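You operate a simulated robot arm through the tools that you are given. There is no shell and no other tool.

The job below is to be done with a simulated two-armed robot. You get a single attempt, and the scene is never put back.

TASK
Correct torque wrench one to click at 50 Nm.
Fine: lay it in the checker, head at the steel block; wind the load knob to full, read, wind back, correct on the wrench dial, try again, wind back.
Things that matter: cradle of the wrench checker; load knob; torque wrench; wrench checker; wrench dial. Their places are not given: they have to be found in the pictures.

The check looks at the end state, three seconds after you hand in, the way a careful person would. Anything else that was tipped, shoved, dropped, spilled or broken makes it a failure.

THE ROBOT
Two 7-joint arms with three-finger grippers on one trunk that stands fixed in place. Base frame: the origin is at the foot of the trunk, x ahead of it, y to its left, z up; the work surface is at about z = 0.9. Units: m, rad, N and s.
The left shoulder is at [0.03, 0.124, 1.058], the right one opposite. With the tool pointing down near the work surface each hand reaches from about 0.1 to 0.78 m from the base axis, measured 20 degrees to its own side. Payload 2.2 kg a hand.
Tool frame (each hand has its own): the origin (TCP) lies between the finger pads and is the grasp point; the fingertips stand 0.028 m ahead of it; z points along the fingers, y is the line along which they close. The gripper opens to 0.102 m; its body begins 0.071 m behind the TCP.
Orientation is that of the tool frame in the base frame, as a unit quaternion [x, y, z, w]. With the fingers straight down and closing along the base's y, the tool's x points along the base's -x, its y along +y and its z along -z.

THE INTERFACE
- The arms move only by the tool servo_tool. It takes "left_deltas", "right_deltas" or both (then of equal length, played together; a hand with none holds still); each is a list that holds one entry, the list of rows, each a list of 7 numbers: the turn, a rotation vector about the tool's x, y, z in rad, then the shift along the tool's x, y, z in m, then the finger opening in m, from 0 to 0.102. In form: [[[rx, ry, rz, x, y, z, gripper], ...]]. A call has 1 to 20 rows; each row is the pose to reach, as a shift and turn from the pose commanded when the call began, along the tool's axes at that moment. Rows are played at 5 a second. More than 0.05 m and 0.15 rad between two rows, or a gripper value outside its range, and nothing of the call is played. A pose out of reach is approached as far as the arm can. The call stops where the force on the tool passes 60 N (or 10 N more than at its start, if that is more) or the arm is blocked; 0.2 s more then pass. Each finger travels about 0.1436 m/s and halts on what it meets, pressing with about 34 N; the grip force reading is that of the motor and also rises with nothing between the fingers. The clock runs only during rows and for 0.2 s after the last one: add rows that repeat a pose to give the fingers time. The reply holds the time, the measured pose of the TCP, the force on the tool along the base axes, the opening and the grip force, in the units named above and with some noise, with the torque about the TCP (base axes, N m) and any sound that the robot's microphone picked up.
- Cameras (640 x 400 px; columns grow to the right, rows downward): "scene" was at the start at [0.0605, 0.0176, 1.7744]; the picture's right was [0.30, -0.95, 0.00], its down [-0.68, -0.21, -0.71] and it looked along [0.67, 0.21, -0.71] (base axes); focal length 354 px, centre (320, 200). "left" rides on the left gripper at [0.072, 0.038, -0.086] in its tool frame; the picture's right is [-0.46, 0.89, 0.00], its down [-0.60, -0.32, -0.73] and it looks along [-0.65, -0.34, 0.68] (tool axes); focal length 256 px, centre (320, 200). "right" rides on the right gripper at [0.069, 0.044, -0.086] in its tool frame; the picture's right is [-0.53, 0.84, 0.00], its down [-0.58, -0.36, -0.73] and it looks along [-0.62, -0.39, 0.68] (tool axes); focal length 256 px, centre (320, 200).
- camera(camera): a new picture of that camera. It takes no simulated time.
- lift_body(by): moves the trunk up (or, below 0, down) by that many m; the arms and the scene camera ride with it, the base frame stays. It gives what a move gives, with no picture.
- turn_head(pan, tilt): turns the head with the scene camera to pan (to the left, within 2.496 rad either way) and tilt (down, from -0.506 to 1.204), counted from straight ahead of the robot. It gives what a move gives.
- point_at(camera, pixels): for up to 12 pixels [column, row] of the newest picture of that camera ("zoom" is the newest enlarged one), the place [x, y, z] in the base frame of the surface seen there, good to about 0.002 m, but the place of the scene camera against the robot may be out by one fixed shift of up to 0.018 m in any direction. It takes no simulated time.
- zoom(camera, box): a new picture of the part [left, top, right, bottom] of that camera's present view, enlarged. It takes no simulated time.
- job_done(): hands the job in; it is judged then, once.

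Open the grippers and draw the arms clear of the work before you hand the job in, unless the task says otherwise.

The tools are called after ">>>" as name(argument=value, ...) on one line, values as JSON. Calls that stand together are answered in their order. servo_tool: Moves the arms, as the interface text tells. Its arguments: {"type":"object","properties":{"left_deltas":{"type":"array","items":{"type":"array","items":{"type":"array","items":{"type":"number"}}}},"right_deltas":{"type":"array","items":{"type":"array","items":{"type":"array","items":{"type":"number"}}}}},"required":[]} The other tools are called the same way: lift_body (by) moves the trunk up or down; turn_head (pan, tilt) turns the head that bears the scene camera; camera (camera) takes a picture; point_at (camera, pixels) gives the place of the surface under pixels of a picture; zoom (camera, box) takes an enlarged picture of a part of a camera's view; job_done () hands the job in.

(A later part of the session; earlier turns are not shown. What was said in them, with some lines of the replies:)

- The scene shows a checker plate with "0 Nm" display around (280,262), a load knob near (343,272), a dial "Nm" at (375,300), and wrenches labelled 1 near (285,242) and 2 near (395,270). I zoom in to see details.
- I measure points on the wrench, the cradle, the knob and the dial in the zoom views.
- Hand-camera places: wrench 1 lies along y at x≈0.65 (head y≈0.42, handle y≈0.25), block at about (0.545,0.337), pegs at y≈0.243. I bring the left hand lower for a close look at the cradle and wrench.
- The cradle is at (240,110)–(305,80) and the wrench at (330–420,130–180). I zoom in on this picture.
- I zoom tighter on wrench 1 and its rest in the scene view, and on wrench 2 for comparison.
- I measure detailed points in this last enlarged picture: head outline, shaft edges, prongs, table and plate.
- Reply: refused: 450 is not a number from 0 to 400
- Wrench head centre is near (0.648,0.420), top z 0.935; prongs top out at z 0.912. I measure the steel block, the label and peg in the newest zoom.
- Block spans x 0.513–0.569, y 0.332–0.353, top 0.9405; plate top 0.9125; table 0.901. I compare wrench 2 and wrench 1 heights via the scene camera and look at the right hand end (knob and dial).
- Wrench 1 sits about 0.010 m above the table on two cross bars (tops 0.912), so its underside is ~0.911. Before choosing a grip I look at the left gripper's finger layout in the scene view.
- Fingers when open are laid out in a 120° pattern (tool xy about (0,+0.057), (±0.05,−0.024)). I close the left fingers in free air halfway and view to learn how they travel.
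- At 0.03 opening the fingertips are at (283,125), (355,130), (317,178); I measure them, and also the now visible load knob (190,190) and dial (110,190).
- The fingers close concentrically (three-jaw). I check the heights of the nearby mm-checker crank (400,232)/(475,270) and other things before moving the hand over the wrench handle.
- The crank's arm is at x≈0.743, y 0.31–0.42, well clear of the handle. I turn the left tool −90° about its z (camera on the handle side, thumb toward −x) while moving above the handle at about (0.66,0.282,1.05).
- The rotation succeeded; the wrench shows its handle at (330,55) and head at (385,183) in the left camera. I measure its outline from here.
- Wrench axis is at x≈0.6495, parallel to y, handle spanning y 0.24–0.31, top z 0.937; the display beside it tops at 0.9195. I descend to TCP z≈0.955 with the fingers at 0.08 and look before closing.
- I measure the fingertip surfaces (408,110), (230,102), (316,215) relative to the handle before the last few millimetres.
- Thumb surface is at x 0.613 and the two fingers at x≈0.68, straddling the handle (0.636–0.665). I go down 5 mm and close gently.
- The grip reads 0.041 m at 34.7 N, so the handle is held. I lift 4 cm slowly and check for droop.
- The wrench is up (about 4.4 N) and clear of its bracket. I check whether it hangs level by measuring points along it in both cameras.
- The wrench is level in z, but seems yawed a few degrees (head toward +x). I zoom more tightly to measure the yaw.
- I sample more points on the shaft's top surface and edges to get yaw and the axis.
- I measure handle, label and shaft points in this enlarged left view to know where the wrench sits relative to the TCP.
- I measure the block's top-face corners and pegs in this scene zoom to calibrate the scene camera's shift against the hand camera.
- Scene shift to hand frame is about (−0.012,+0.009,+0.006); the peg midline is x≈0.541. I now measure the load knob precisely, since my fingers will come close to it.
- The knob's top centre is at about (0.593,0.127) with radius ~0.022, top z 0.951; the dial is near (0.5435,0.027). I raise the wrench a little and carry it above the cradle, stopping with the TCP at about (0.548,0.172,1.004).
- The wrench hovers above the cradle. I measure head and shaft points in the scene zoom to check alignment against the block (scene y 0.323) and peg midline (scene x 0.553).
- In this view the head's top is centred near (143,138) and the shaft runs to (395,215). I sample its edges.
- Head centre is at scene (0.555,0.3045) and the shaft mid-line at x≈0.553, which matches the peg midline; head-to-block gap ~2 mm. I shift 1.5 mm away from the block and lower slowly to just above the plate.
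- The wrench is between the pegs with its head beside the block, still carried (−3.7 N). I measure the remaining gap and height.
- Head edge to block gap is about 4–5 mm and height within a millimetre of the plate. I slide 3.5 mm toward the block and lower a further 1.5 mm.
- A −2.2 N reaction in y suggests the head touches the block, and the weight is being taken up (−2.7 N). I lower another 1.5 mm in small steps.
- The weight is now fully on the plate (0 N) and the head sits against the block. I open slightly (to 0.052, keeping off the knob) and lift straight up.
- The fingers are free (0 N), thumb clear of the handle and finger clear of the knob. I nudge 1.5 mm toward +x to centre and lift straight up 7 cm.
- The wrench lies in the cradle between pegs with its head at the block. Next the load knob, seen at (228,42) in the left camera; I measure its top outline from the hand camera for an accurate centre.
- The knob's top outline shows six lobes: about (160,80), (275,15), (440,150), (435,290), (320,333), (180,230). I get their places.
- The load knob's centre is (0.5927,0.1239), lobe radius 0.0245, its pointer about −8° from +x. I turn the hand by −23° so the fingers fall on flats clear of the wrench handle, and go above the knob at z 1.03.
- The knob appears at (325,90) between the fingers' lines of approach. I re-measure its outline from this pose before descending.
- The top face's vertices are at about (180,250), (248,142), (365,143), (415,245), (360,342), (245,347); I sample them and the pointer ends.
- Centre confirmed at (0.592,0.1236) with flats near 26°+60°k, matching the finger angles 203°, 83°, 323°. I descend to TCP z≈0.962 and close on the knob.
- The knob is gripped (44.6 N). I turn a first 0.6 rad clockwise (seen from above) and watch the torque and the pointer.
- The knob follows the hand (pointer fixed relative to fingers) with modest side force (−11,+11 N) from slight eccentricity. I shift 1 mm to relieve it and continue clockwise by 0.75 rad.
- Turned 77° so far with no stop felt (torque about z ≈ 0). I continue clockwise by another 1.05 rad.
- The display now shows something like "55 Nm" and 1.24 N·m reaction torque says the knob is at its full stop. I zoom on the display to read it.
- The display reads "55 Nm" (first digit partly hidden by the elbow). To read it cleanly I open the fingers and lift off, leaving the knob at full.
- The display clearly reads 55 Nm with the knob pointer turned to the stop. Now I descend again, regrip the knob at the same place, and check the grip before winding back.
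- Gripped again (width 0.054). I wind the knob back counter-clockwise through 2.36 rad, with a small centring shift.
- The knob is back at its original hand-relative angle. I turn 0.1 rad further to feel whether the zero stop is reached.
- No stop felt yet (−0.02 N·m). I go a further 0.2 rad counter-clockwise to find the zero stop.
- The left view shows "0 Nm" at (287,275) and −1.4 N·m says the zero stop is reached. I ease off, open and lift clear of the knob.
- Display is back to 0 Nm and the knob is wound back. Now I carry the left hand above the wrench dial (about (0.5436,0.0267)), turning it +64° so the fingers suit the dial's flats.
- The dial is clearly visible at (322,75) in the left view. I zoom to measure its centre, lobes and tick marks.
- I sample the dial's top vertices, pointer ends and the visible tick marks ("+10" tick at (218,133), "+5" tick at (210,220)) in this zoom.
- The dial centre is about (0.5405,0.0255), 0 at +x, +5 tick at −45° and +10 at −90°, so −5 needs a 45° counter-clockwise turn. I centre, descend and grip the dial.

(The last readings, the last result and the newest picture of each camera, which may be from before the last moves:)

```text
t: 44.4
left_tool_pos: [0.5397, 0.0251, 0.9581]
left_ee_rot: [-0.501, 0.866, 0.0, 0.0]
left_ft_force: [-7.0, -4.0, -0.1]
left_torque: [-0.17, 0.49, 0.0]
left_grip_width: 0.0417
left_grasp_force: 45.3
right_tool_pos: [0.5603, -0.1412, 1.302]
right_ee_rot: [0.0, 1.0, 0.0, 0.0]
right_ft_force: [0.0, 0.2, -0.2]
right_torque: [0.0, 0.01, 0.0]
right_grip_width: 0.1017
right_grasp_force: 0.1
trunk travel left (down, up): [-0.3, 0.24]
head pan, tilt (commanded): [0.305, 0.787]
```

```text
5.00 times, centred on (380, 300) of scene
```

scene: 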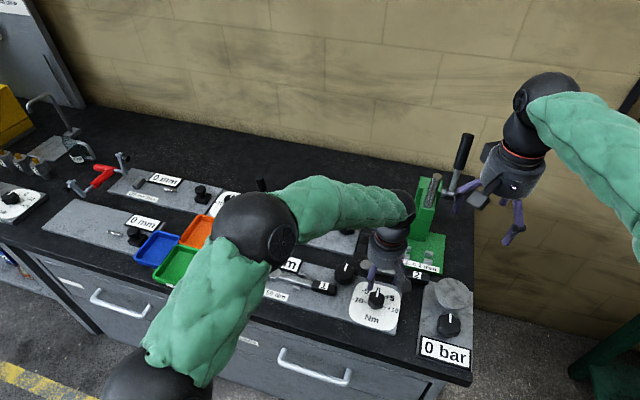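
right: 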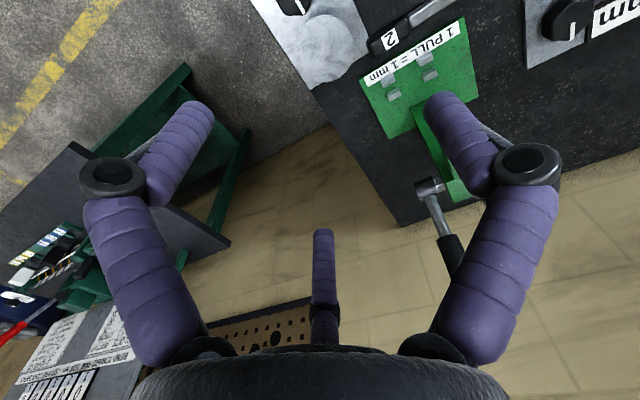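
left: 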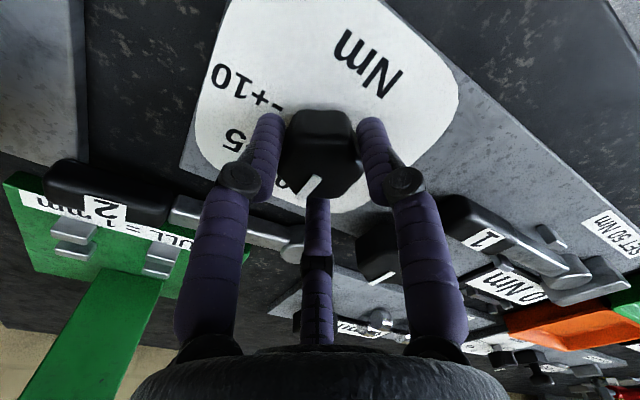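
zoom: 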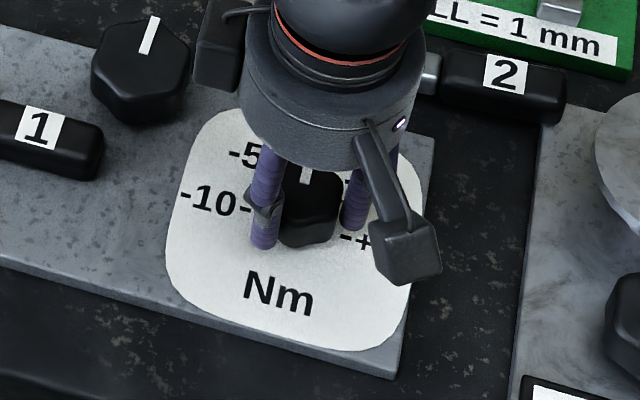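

The dial is gripped (width 0.0417, 45 N). I turn it 0.785 rad counter-clockwise toward −5.

>>> servo_tool(left_deltas=[[[0, 0, -0.12, 0, 0, 0, 0.02], [0, 0, -0.24, 0, 0, 0, 0.02], [0, 0, -0.36, 0, 0, 0, 0.02], [0, 0, -0.48, 0, 0, 0, 0.02], [0, 0, -0.6, 0, 0, 0, 0.02], [0, 0, -0.7, 0, 0, 0, 0.02], [0, 0, -0.785, 0, 0, 0, 0.02], [0, 0, -0.785, 0, 0, 0, 0.02]]])

>>> camera(camera="left")

>>> zoom(camera="scene", box=[330, 260, 430, 340])

```text
t: 46.2
left_tool_pos: [0.5403, 0.0245, 0.957]
left_ee_rot: [0.793, -0.609, -0.001, 0.0]
left_ft_force: [-12.4, -3.8, -10.7]
left_torque: [-0.11, -0.05, 0.0]
left_grip_width: 0.0418
left_grasp_force: 45.5
right_tool_pos: [0.5607, -0.1407, 1.3028]
right_ee_rot: [-0.001, 1.0, 0.0, 0.0]
right_ft_force: [0.2, 0.1, 0.6]
right_torque: [0.0, 0.01, 0.02]
right_grip_width: 0.1024
right_grasp_force: 0.1
trunk travel left (down, up): [-0.3, 0.24]
head pan, tilt (commanded): [0.305, 0.787]
```

```text
taken
```

left: 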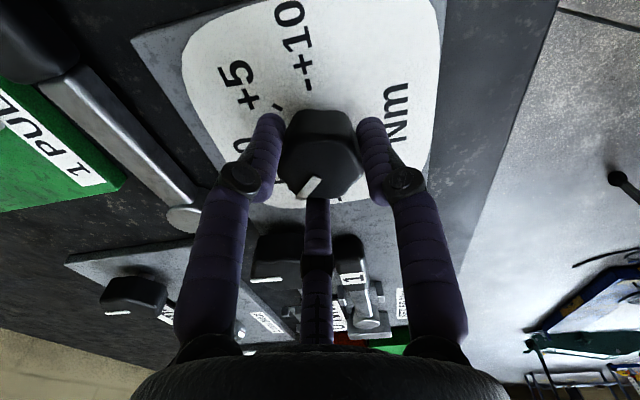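

```text
5.00 times, centred on (380, 300) of scene
```

zoom: 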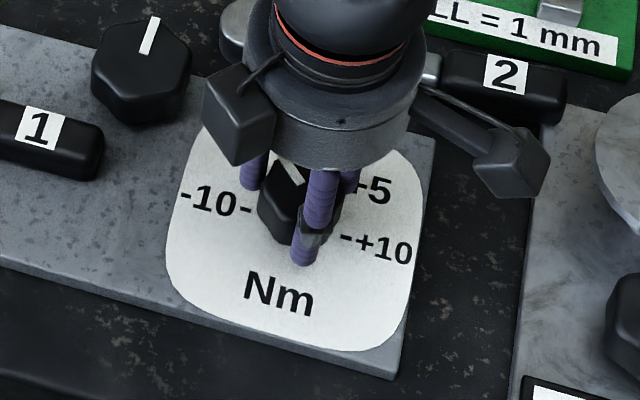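

The pointer now leans toward −5. I open and lift to see the dial and verify the setting.

>>> servo_tool(left_deltas=[[[0, 0, 0, 0, 0, 0, 0.035], [0, 0, 0, 0, 0, 0, 0.05], [0, 0, 0, 0, 0, 0, 0.06], [0, 0, 0, 0, 0, -0.01, 0.06], [0, 0, 0, 0, 0, -0.03, 0.06], [0, 0, 0, 0, 0, -0.06, 0.06], [0, 0, 0, 0, 0, -0.09, 0.06], [0, 0, 0, 0, 0, -0.09, 0.06]]])

>>> camera(camera="left")

>>> zoom(camera="scene", box=[330, 260, 430, 340])

```text
t: 48.0
left_tool_pos: [0.5431, 0.0247, 1.0478]
left_ee_rot: [0.793, -0.609, 0.0, 0.0]
left_ft_force: [-0.4, 0.4, 0.2]
left_torque: [0.02, 0.03, 0.02]
left_grip_width: 0.0599
left_grasp_force: 0.0
right_tool_pos: [0.561, -0.1404, 1.3022]
right_ee_rot: [0.0, 1.0, 0.0, 0.0]
right_ft_force: [0.8, 0.3, 0.2]
right_torque: [0.01, 0.02, -0.01]
right_grip_width: 0.1021
right_grasp_force: 0.1
trunk travel left (down, up): [-0.3, 0.24]
head pan, tilt (commanded): [0.305, 0.787]
```

```text
taken
```

left: 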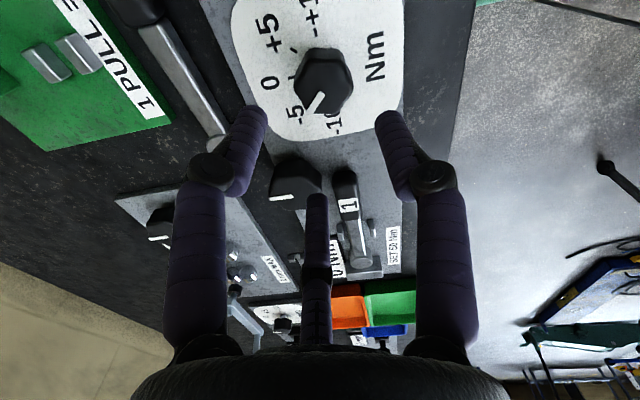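

```text
5.00 times, centred on (380, 300) of scene
```

zoom: 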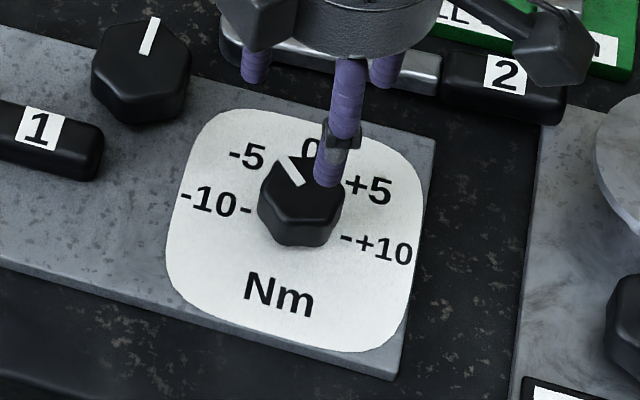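

The pointer sits toward −5. I measure its ends in the left camera for the exact angle.

>>> zoom(camera="left", box=[250, 20, 390, 150])

```text
3.08 times, centred on (320, 85) of left
```

zoom: 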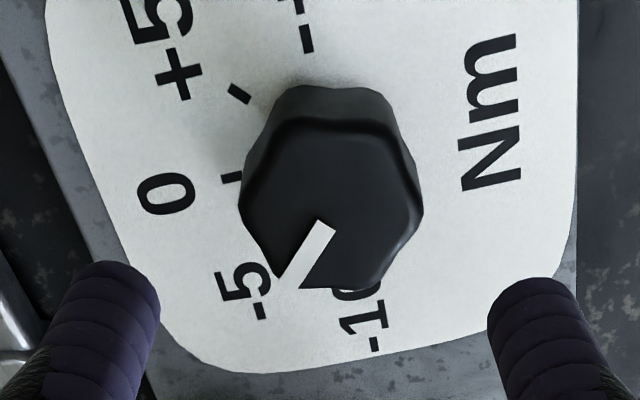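

I sample the pointer's inner end (322,228), outer end (292,279), and the visible ticks 0 (231,178), +5 (240,93), +10 (306,38).

>>> point_at(camera="zoom", pixels=[[324, 227], [308, 253], [293, 278], [231, 178], [240, 93], [306, 38], [318, 222], [334, 230], [278, 280], [302, 286]])

```text
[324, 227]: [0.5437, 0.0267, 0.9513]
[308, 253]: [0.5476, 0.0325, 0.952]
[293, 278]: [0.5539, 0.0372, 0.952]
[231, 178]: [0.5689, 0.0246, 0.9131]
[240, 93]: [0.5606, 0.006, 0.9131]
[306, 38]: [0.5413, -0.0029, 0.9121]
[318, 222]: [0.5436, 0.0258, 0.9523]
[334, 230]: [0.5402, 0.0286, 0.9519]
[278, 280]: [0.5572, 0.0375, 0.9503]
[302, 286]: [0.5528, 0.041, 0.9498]
```

Pointer angle is ~44° (−5 at 45°), good. Now I measure the load knob's current pointer direction at (285,197) in the left view before regripping it.

>>> zoom(camera="left", box=[250, 140, 350, 220])

>>> zoom(camera="scene", box=[310, 240, 380, 290])

```text
5.00 times, centred on (300, 180) of left
```

zoom: 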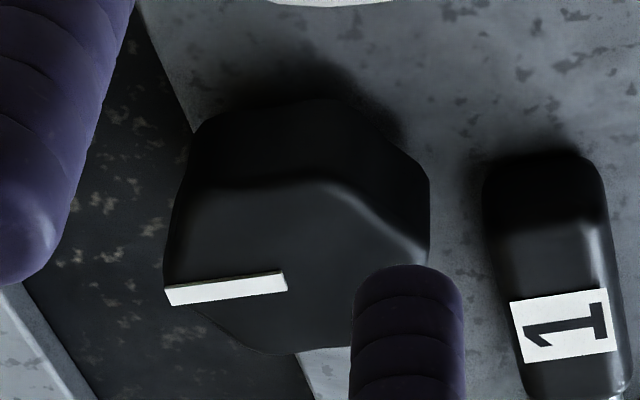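

```text
8.00 times, centred on (345, 265) of scene
```

zoom: 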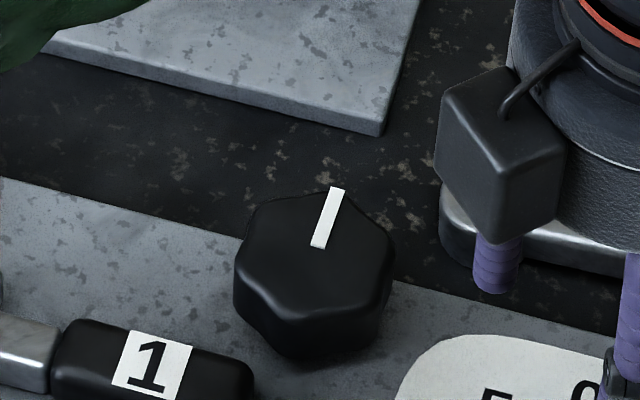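

I sample the knob's pointer ends and outline in the scene zoom.

>>> point_at(camera="zoom", pixels=[[319, 242], [336, 192], [245, 240], [258, 205], [335, 190], [388, 240], [375, 290], [290, 305], [315, 250]])

```text
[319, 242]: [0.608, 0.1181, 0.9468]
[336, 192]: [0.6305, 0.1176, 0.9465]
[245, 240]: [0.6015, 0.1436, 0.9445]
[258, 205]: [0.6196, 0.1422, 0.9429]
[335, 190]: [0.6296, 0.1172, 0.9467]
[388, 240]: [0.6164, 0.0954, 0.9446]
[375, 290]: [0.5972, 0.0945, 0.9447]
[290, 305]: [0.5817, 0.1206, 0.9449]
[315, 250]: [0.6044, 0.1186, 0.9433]
```

The knob's pointer is at ≈0° (+x). I carry the hand back over the knob with fingers at 90°/210°/330°, descend and grip it, in one sequence along the known coordinates.

>>> servo_tool(left_deltas=[[[0, 0, -0.044, -0.0137, -0.0126, 0, 0.066], [0, 0, -0.087, -0.0273, -0.0251, 0, 0.066], [0, 0, -0.131, -0.041, -0.0377, 0, 0.066], [0, 0, -0.175, -0.0547, -0.0502, 0, 0.066], [0, 0, -0.218, -0.0683, -0.0628, 0, 0.066], [0, 0, -0.262, -0.082, -0.0753, 0, 0.066], [0, 0, -0.262, -0.082, -0.0753, 0, 0.066], [0, 0, -0.262, -0.082, -0.0753, 0, 0.066]]])

>>> camera(camera="left")

```text
t: 49.8
left_tool_pos: [0.5938, 0.1248, 1.0476]
left_ee_rot: [0.866, -0.5, 0.0, 0.0]
left_ft_force: [-0.7, 0.7, 0.4]
left_torque: [-0.03, 0.02, -0.02]
left_grip_width: 0.066
left_grasp_force: 0.1
right_tool_pos: [0.5602, -0.1384, 1.3019]
right_ee_rot: [0.0, 1.0, 0.0, 0.0]
right_ft_force: [-0.7, 0.7, 0.5]
right_torque: [-0.01, 0.01, -0.02]
right_grip_width: 0.1018
right_grasp_force: 0.0
trunk travel left (down, up): [-0.3, 0.24]
head pan, tilt (commanded): [0.305, 0.787]
```

```text
taken
```

left: 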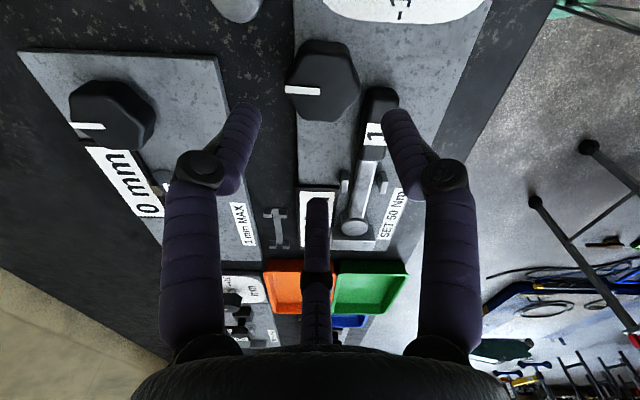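

The hand is over the knob again (knob at (322,80), same as before). I descend to z≈0.962 and grip.

>>> servo_tool(left_deltas=[[[0, 0, 0, 0, 0, 0.025, 0.066], [0, 0, 0, 0, 0, 0.05, 0.066], [0, 0, 0, 0, 0, 0.07, 0.066], [0, 0, 0, 0, 0, 0.085, 0.066], [0, 0, 0, 0, 0, 0.085, 0.066], [0, 0, 0, 0, 0, 0.085, 0.058], [0, 0, 0, 0, 0, 0.085, 0.05], [0, 0, 0, 0, 0, 0.085, 0.04], [0, 0, 0, 0, 0, 0.085, 0.03], [0, 0, 0, 0, 0, 0.085, 0.03]]])

```text
t: 52.0
left_tool_pos: [0.5922, 0.1261, 0.9633]
left_ee_rot: [0.866, -0.5, 0.001, 0.0]
left_ft_force: [-3.1, 13.2, 3.7]
left_torque: [0.91, 0.39, -0.01]
left_grip_width: 0.0539
left_grasp_force: 44.8
right_tool_pos: [0.5589, -0.1392, 1.3012]
right_ee_rot: [0.0, 1.0, 0.0, 0.0]
right_ft_force: [-0.3, -0.3, -1.6]
right_torque: [0.01, 0.0, -0.02]
right_grip_width: 0.1018
right_grasp_force: 0.0
trunk travel left (down, up): [-0.3, 0.24]
head pan, tilt (commanded): [0.305, 0.787]
```

Gripped with a +13 N side force; I shift 1 mm in +y and wind clockwise through 2.42 rad toward the full stop.

>>> servo_tool(left_deltas=[[[0, 0, 0.1, -0.0009, -0.0005, 0, 0.03], [0, 0, 0.24, -0.0009, -0.0005, 0, 0.03], [0, 0, 0.38, -0.0009, -0.0005, 0, 0.03], [0, 0, 0.52, -0.0009, -0.0005, 0, 0.03], [0, 0, 0.66, -0.0009, -0.0005, 0, 0.03], [0, 0, 0.8, -0.0009, -0.0005, 0, 0.03], [0, 0, 0.94, -0.0009, -0.0005, 0, 0.03], [0, 0, 1.08, -0.0009, -0.0005, 0, 0.03], [0, 0, 1.22, -0.0009, -0.0005, 0, 0.03], [0, 0, 1.36, -0.0009, -0.0005, 0, 0.03], [0, 0, 1.5, -0.0009, -0.0005, 0, 0.03], [0, 0, 1.64, -0.0009, -0.0005, 0, 0.03], [0, 0, 1.78, -0.0009, -0.0005, 0, 0.03], [0, 0, 1.92, -0.0009, -0.0005, 0, 0.03], [0, 0, 2.06, -0.0009, -0.0005, 0, 0.03], [0, 0, 2.2, -0.0009, -0.0005, 0, 0.03], [0, 0, 2.32, -0.0009, -0.0005, 0, 0.03], [0, 0, 2.42, -0.0009, -0.0005, 0, 0.03], [0, 0, 2.42, -0.0009, -0.0005, 0, 0.03]]])

>>> zoom(camera="scene", box=[255, 235, 315, 275])

```text
t: 56.0
left_tool_pos: [0.5918, 0.1249, 0.9637]
left_ee_rot: [0.163, 0.987, 0.0, 0.0]
left_ft_force: [-7.3, 0.9, 3.9]
left_torque: [-0.3, 0.3, -0.01]
left_grip_width: 0.0537
left_grasp_force: 45.3
right_tool_pos: [0.5591, -0.1403, 1.3014]
right_ee_rot: [0.0, 1.0, 0.0, 0.0]
right_ft_force: [-0.2, 0.0, 0.6]
right_torque: [0.0, 0.0, -0.01]
right_grip_width: 0.1019
right_grasp_force: 0.2
trunk travel left (down, up): [-0.3, 0.24]
head pan, tilt (commanded): [0.305, 0.787]
```

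```text
10.00 times, centred on (285, 255) of scene
```

zoom: 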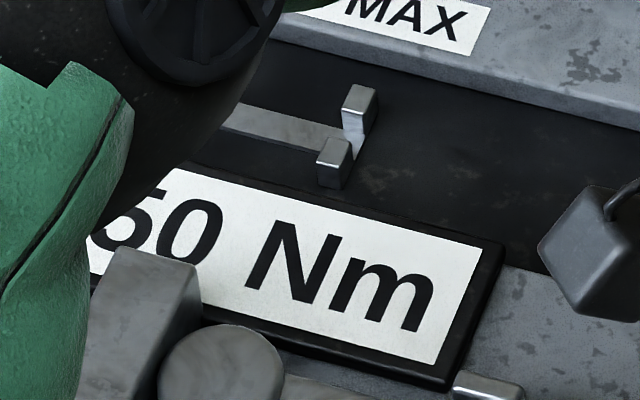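

It reads 50 Nm, but no stop torque yet (−0.01). I turn the last bit until the full stop is felt and read again.

>>> servo_tool(left_deltas=[[[0, 0, 0.05, 0, 0, 0, 0.03], [0, 0, 0.1, 0, 0, 0, 0.03], [0, 0, 0.15, 0, 0, 0, 0.03], [0, 0, 0.15, 0, 0, 0, 0.03]]])

>>> zoom(camera="scene", box=[255, 235, 315, 275])

```text
t: 57.0
left_tool_pos: [0.5921, 0.1237, 0.9624]
left_ee_rot: [0.235, 0.972, 0.0, -0.002]
left_ft_force: [-8.0, 1.7, 0.0]
left_torque: [-0.01, 0.29, 1.45]
left_grip_width: 0.0544
left_grasp_force: 44.8
right_tool_pos: [0.5605, -0.1403, 1.3022]
right_ee_rot: [0.0, 1.0, 0.0, 0.0]
right_ft_force: [0.4, 0.1, -0.3]
right_torque: [0.02, 0.02, 0.06]
right_grip_width: 0.1018
right_grasp_force: 0.0
trunk travel left (down, up): [-0.3, 0.24]
head pan, tilt (commanded): [0.305, 0.787]
```

```text
10.00 times, centred on (285, 255) of scene
```

zoom: 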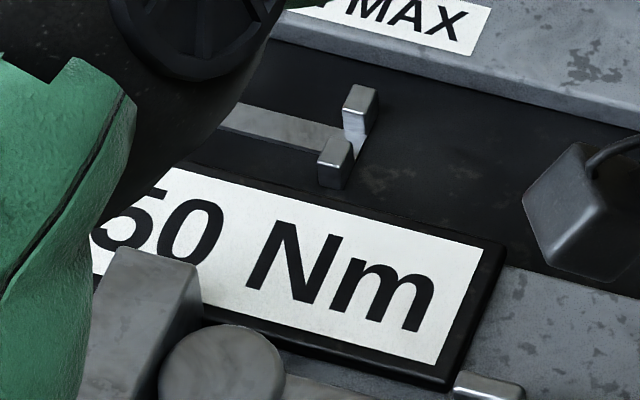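

At the full stop (1.45 N·m) the checker reads 50 Nm. I wind the knob all the way back counter-clockwise.

>>> servo_tool(left_deltas=[[[0, 0, -0.14, 0, 0, 0, 0.03], [0, 0, -0.28, 0, 0, 0, 0.03], [0, 0, -0.42, 0, 0, 0, 0.03], [0, 0, -0.56, 0, 0, 0, 0.03], [0, 0, -0.7, 0, 0, 0, 0.03], [0, 0, -0.84, 0, 0, 0, 0.03], [0, 0, -0.98, 0, 0, 0, 0.03], [0, 0, -1.12, 0, 0, 0, 0.03], [0, 0, -1.26, 0, 0, 0, 0.03], [0, 0, -1.4, 0, 0, 0, 0.03], [0, 0, -1.54, 0, 0, 0, 0.03], [0, 0, -1.68, 0, 0, 0, 0.03], [0, 0, -1.82, 0, 0, 0, 0.03], [0, 0, -1.96, 0, 0, 0, 0.03], [0, 0, -2.1, 0, 0, 0, 0.03], [0, 0, -2.24, 0, 0, 0, 0.03], [0, 0, -2.36, 0, 0, 0, 0.03], [0, 0, -2.46, 0, 0, 0, 0.03], [0, 0, -2.5, 0, 0, 0, 0.03], [0, 0, -2.5, 0, 0, 0, 0.03]]])

>>> camera(camera="left")

```text
t: 61.2
left_tool_pos: [0.5913, 0.1245, 0.9627]
left_ee_rot: [0.847, -0.531, 0.001, -0.001]
left_ft_force: [-9.9, 1.6, -5.4]
left_torque: [0.19, 0.27, -0.76]
left_grip_width: 0.0541
left_grasp_force: 44.7
right_tool_pos: [0.5593, -0.1401, 1.3023]
right_ee_rot: [0.0, 1.0, 0.0, 0.0]
right_ft_force: [0.0, 0.0, 0.6]
right_torque: [0.0, -0.04, 0.0]
right_grip_width: 0.1021
right_grasp_force: 0.2
trunk travel left (down, up): [-0.3, 0.24]
head pan, tilt (commanded): [0.305, 0.787]
```

```text
taken
```

left: 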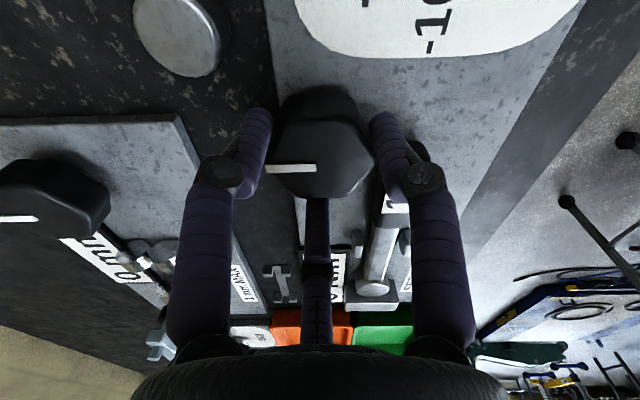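

Torque −0.76 N·m: the zero stop is reached. I ease off, open, lift clear and check the display, wrench, knob and dial.

>>> servo_tool(left_deltas=[[[0, 0, 0.03, 0, 0, 0, 0.03], [0, 0, 0.03, 0, 0, 0, 0.05], [0, 0, 0.03, 0, 0, 0, 0.066], [0, 0, 0.03, 0, 0, -0.01, 0.066], [0, 0, 0.03, 0, 0, -0.03, 0.066], [0, 0, 0.03, 0, 0, -0.06, 0.066], [0, 0, 0.03, 0, 0, -0.1, 0.066], [0, 0, 0.03, 0, 0, -0.14, 0.066], [0, 0, 0.03, 0, 0, -0.18, 0.066], [0, 0, 0.03, 0, 0, -0.18, 0.066]]])

>>> camera(camera="scene")

>>> zoom(camera="scene", box=[240, 230, 410, 340])

```text
t: 63.4
left_tool_pos: [0.5937, 0.1263, 1.1447]
left_ee_rot: [0.84, -0.542, 0.0, 0.001]
left_ft_force: [-0.4, 0.3, 0.3]
left_torque: [0.05, -0.01, 0.01]
left_grip_width: 0.0661
left_grasp_force: 0.0
right_tool_pos: [0.5621, -0.1397, 1.3009]
right_ee_rot: [0.0, 1.0, -0.001, 0.0]
right_ft_force: [0.2, -0.6, 0.0]
right_torque: [0.01, 0.0, 0.0]
right_grip_width: 0.1019
right_grasp_force: 0.2
trunk travel left (down, up): [-0.3, 0.24]
head pan, tilt (commanded): [0.305, 0.787]
```

```text
taken
```

scene: 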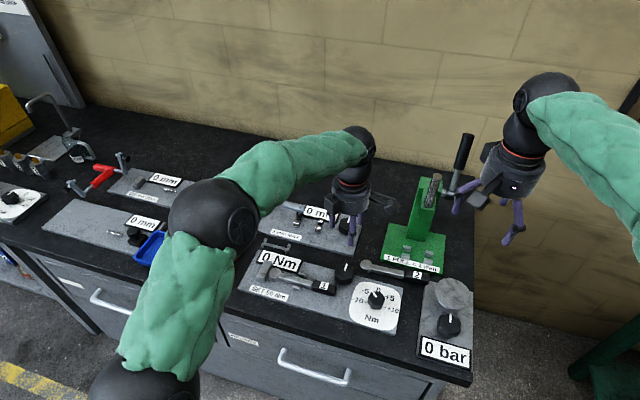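

```text
3.64 times, centred on (325, 285) of scene
```

zoom: 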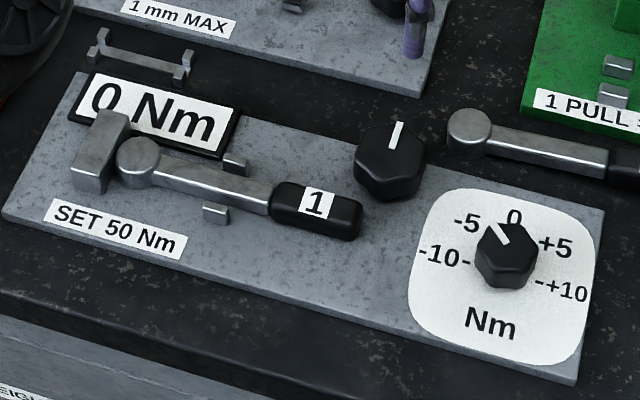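

Display reads 0 Nm, knob wound back, wrench 1 lies in the cradle at the block, dial at −5. I withdraw the left arm up and back to its starting place with the gripper open.

>>> servo_tool(left_deltas=[[[0, 0, 0.0, 0, 0, -0.03, 0.08], [0, 0, 0.0, 0, 0, -0.06, 0.09], [0, 0, 0.0, 0, 0, -0.095, 0.102], [0, 0, 0.133, -0.0172, -0.0052, -0.095, 0.102], [0, 0, 0.266, -0.0344, -0.0104, -0.095, 0.102], [0, 0, 0.399, -0.0515, -0.0156, -0.095, 0.102], [0, 0, 0.532, -0.0687, -0.0208, -0.095, 0.102], [0, 0, 0.665, -0.0859, -0.026, -0.095, 0.102], [0, 0, 0.798, -0.1031, -0.0312, -0.095, 0.102], [0, 0, 0.931, -0.1203, -0.0364, -0.095, 0.102], [0, 0, 1.064, -0.1374, -0.0416, -0.095, 0.102], [0, 0, 1.197, -0.1546, -0.0468, -0.095, 0.102], [0, 0, 1.33, -0.1718, -0.052, -0.095, 0.102], [0, 0, 1.463, -0.189, -0.0572, -0.095, 0.102], [0, 0, 1.596, -0.2062, -0.0624, -0.095, 0.102], [0, 0, 1.729, -0.2233, -0.0676, -0.095, 0.102], [0, 0, 1.862, -0.2405, -0.0728, -0.095, 0.102], [0, 0, 1.995, -0.2577, -0.078, -0.095, 0.102], [0, 0, 1.995, -0.2577, -0.078, -0.095, 0.102], [0, 0, 1.995, -0.2577, -0.078, -0.095, 0.102]]])

>>> camera(camera="scene")

>>> zoom(camera="scene", box=[230, 220, 410, 340])

```text
t: 67.6
left_tool_pos: [0.5568, 0.392, 1.2376]
left_ee_rot: [0.001, 1.0, 0.0, 0.0]
left_ft_force: [0.0, -0.1, -0.4]
left_torque: [0.03, 0.0, 0.0]
left_grip_width: 0.102
left_grasp_force: 0.1
right_tool_pos: [0.5616, -0.1389, 1.3033]
right_ee_rot: [0.0, 1.0, 0.0, -0.001]
right_ft_force: [-0.1, 0.0, 0.2]
right_torque: [0.0, 0.01, 0.02]
right_grip_width: 0.1019
right_grasp_force: 0.1
trunk travel left (down, up): [-0.3, 0.24]
head pan, tilt (commanded): [0.305, 0.787]
```

```text
taken
```

scene: 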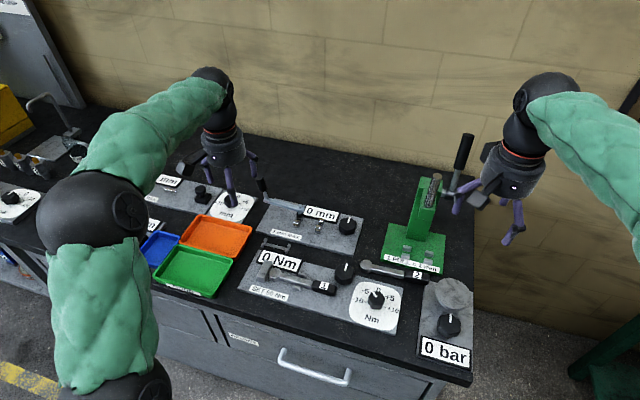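

```text
3.33 times, centred on (320, 280) of scene
```

zoom: 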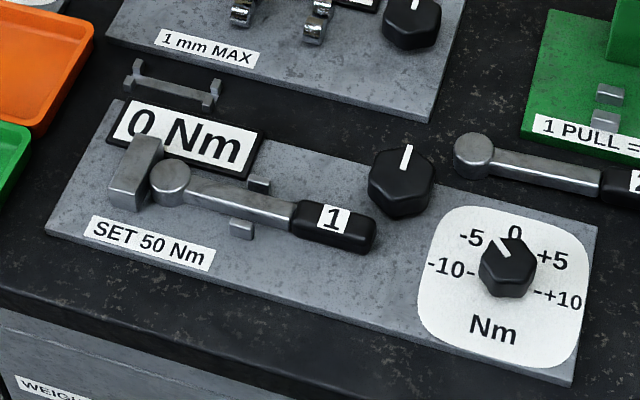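

The final view shows wrench 1 in the cradle at the block, display 0 Nm with the knob wound back, the dial at −5 (verified 50 Nm at full load), nothing else disturbed, and both arms clear. I hand the job in.

>>> job_done()

```text
The job is handed in.
```

Torque wrench one now clicks at 50 Nm. On the first full load the checker read 55 Nm. I turned the wrench dial to −5, and the second full load read 50 Nm.

The load knob is wound back to its zero stop and the display shows 0 Nm. The wrench is still in the cradle with its head against the steel block. I saw nothing else moved in the last picture, and both arms are clear with the grippers open.

The elbow partly hid the first digit of the second reading in the scene camera. The visible part matches a 5, so I am confident it was 50.
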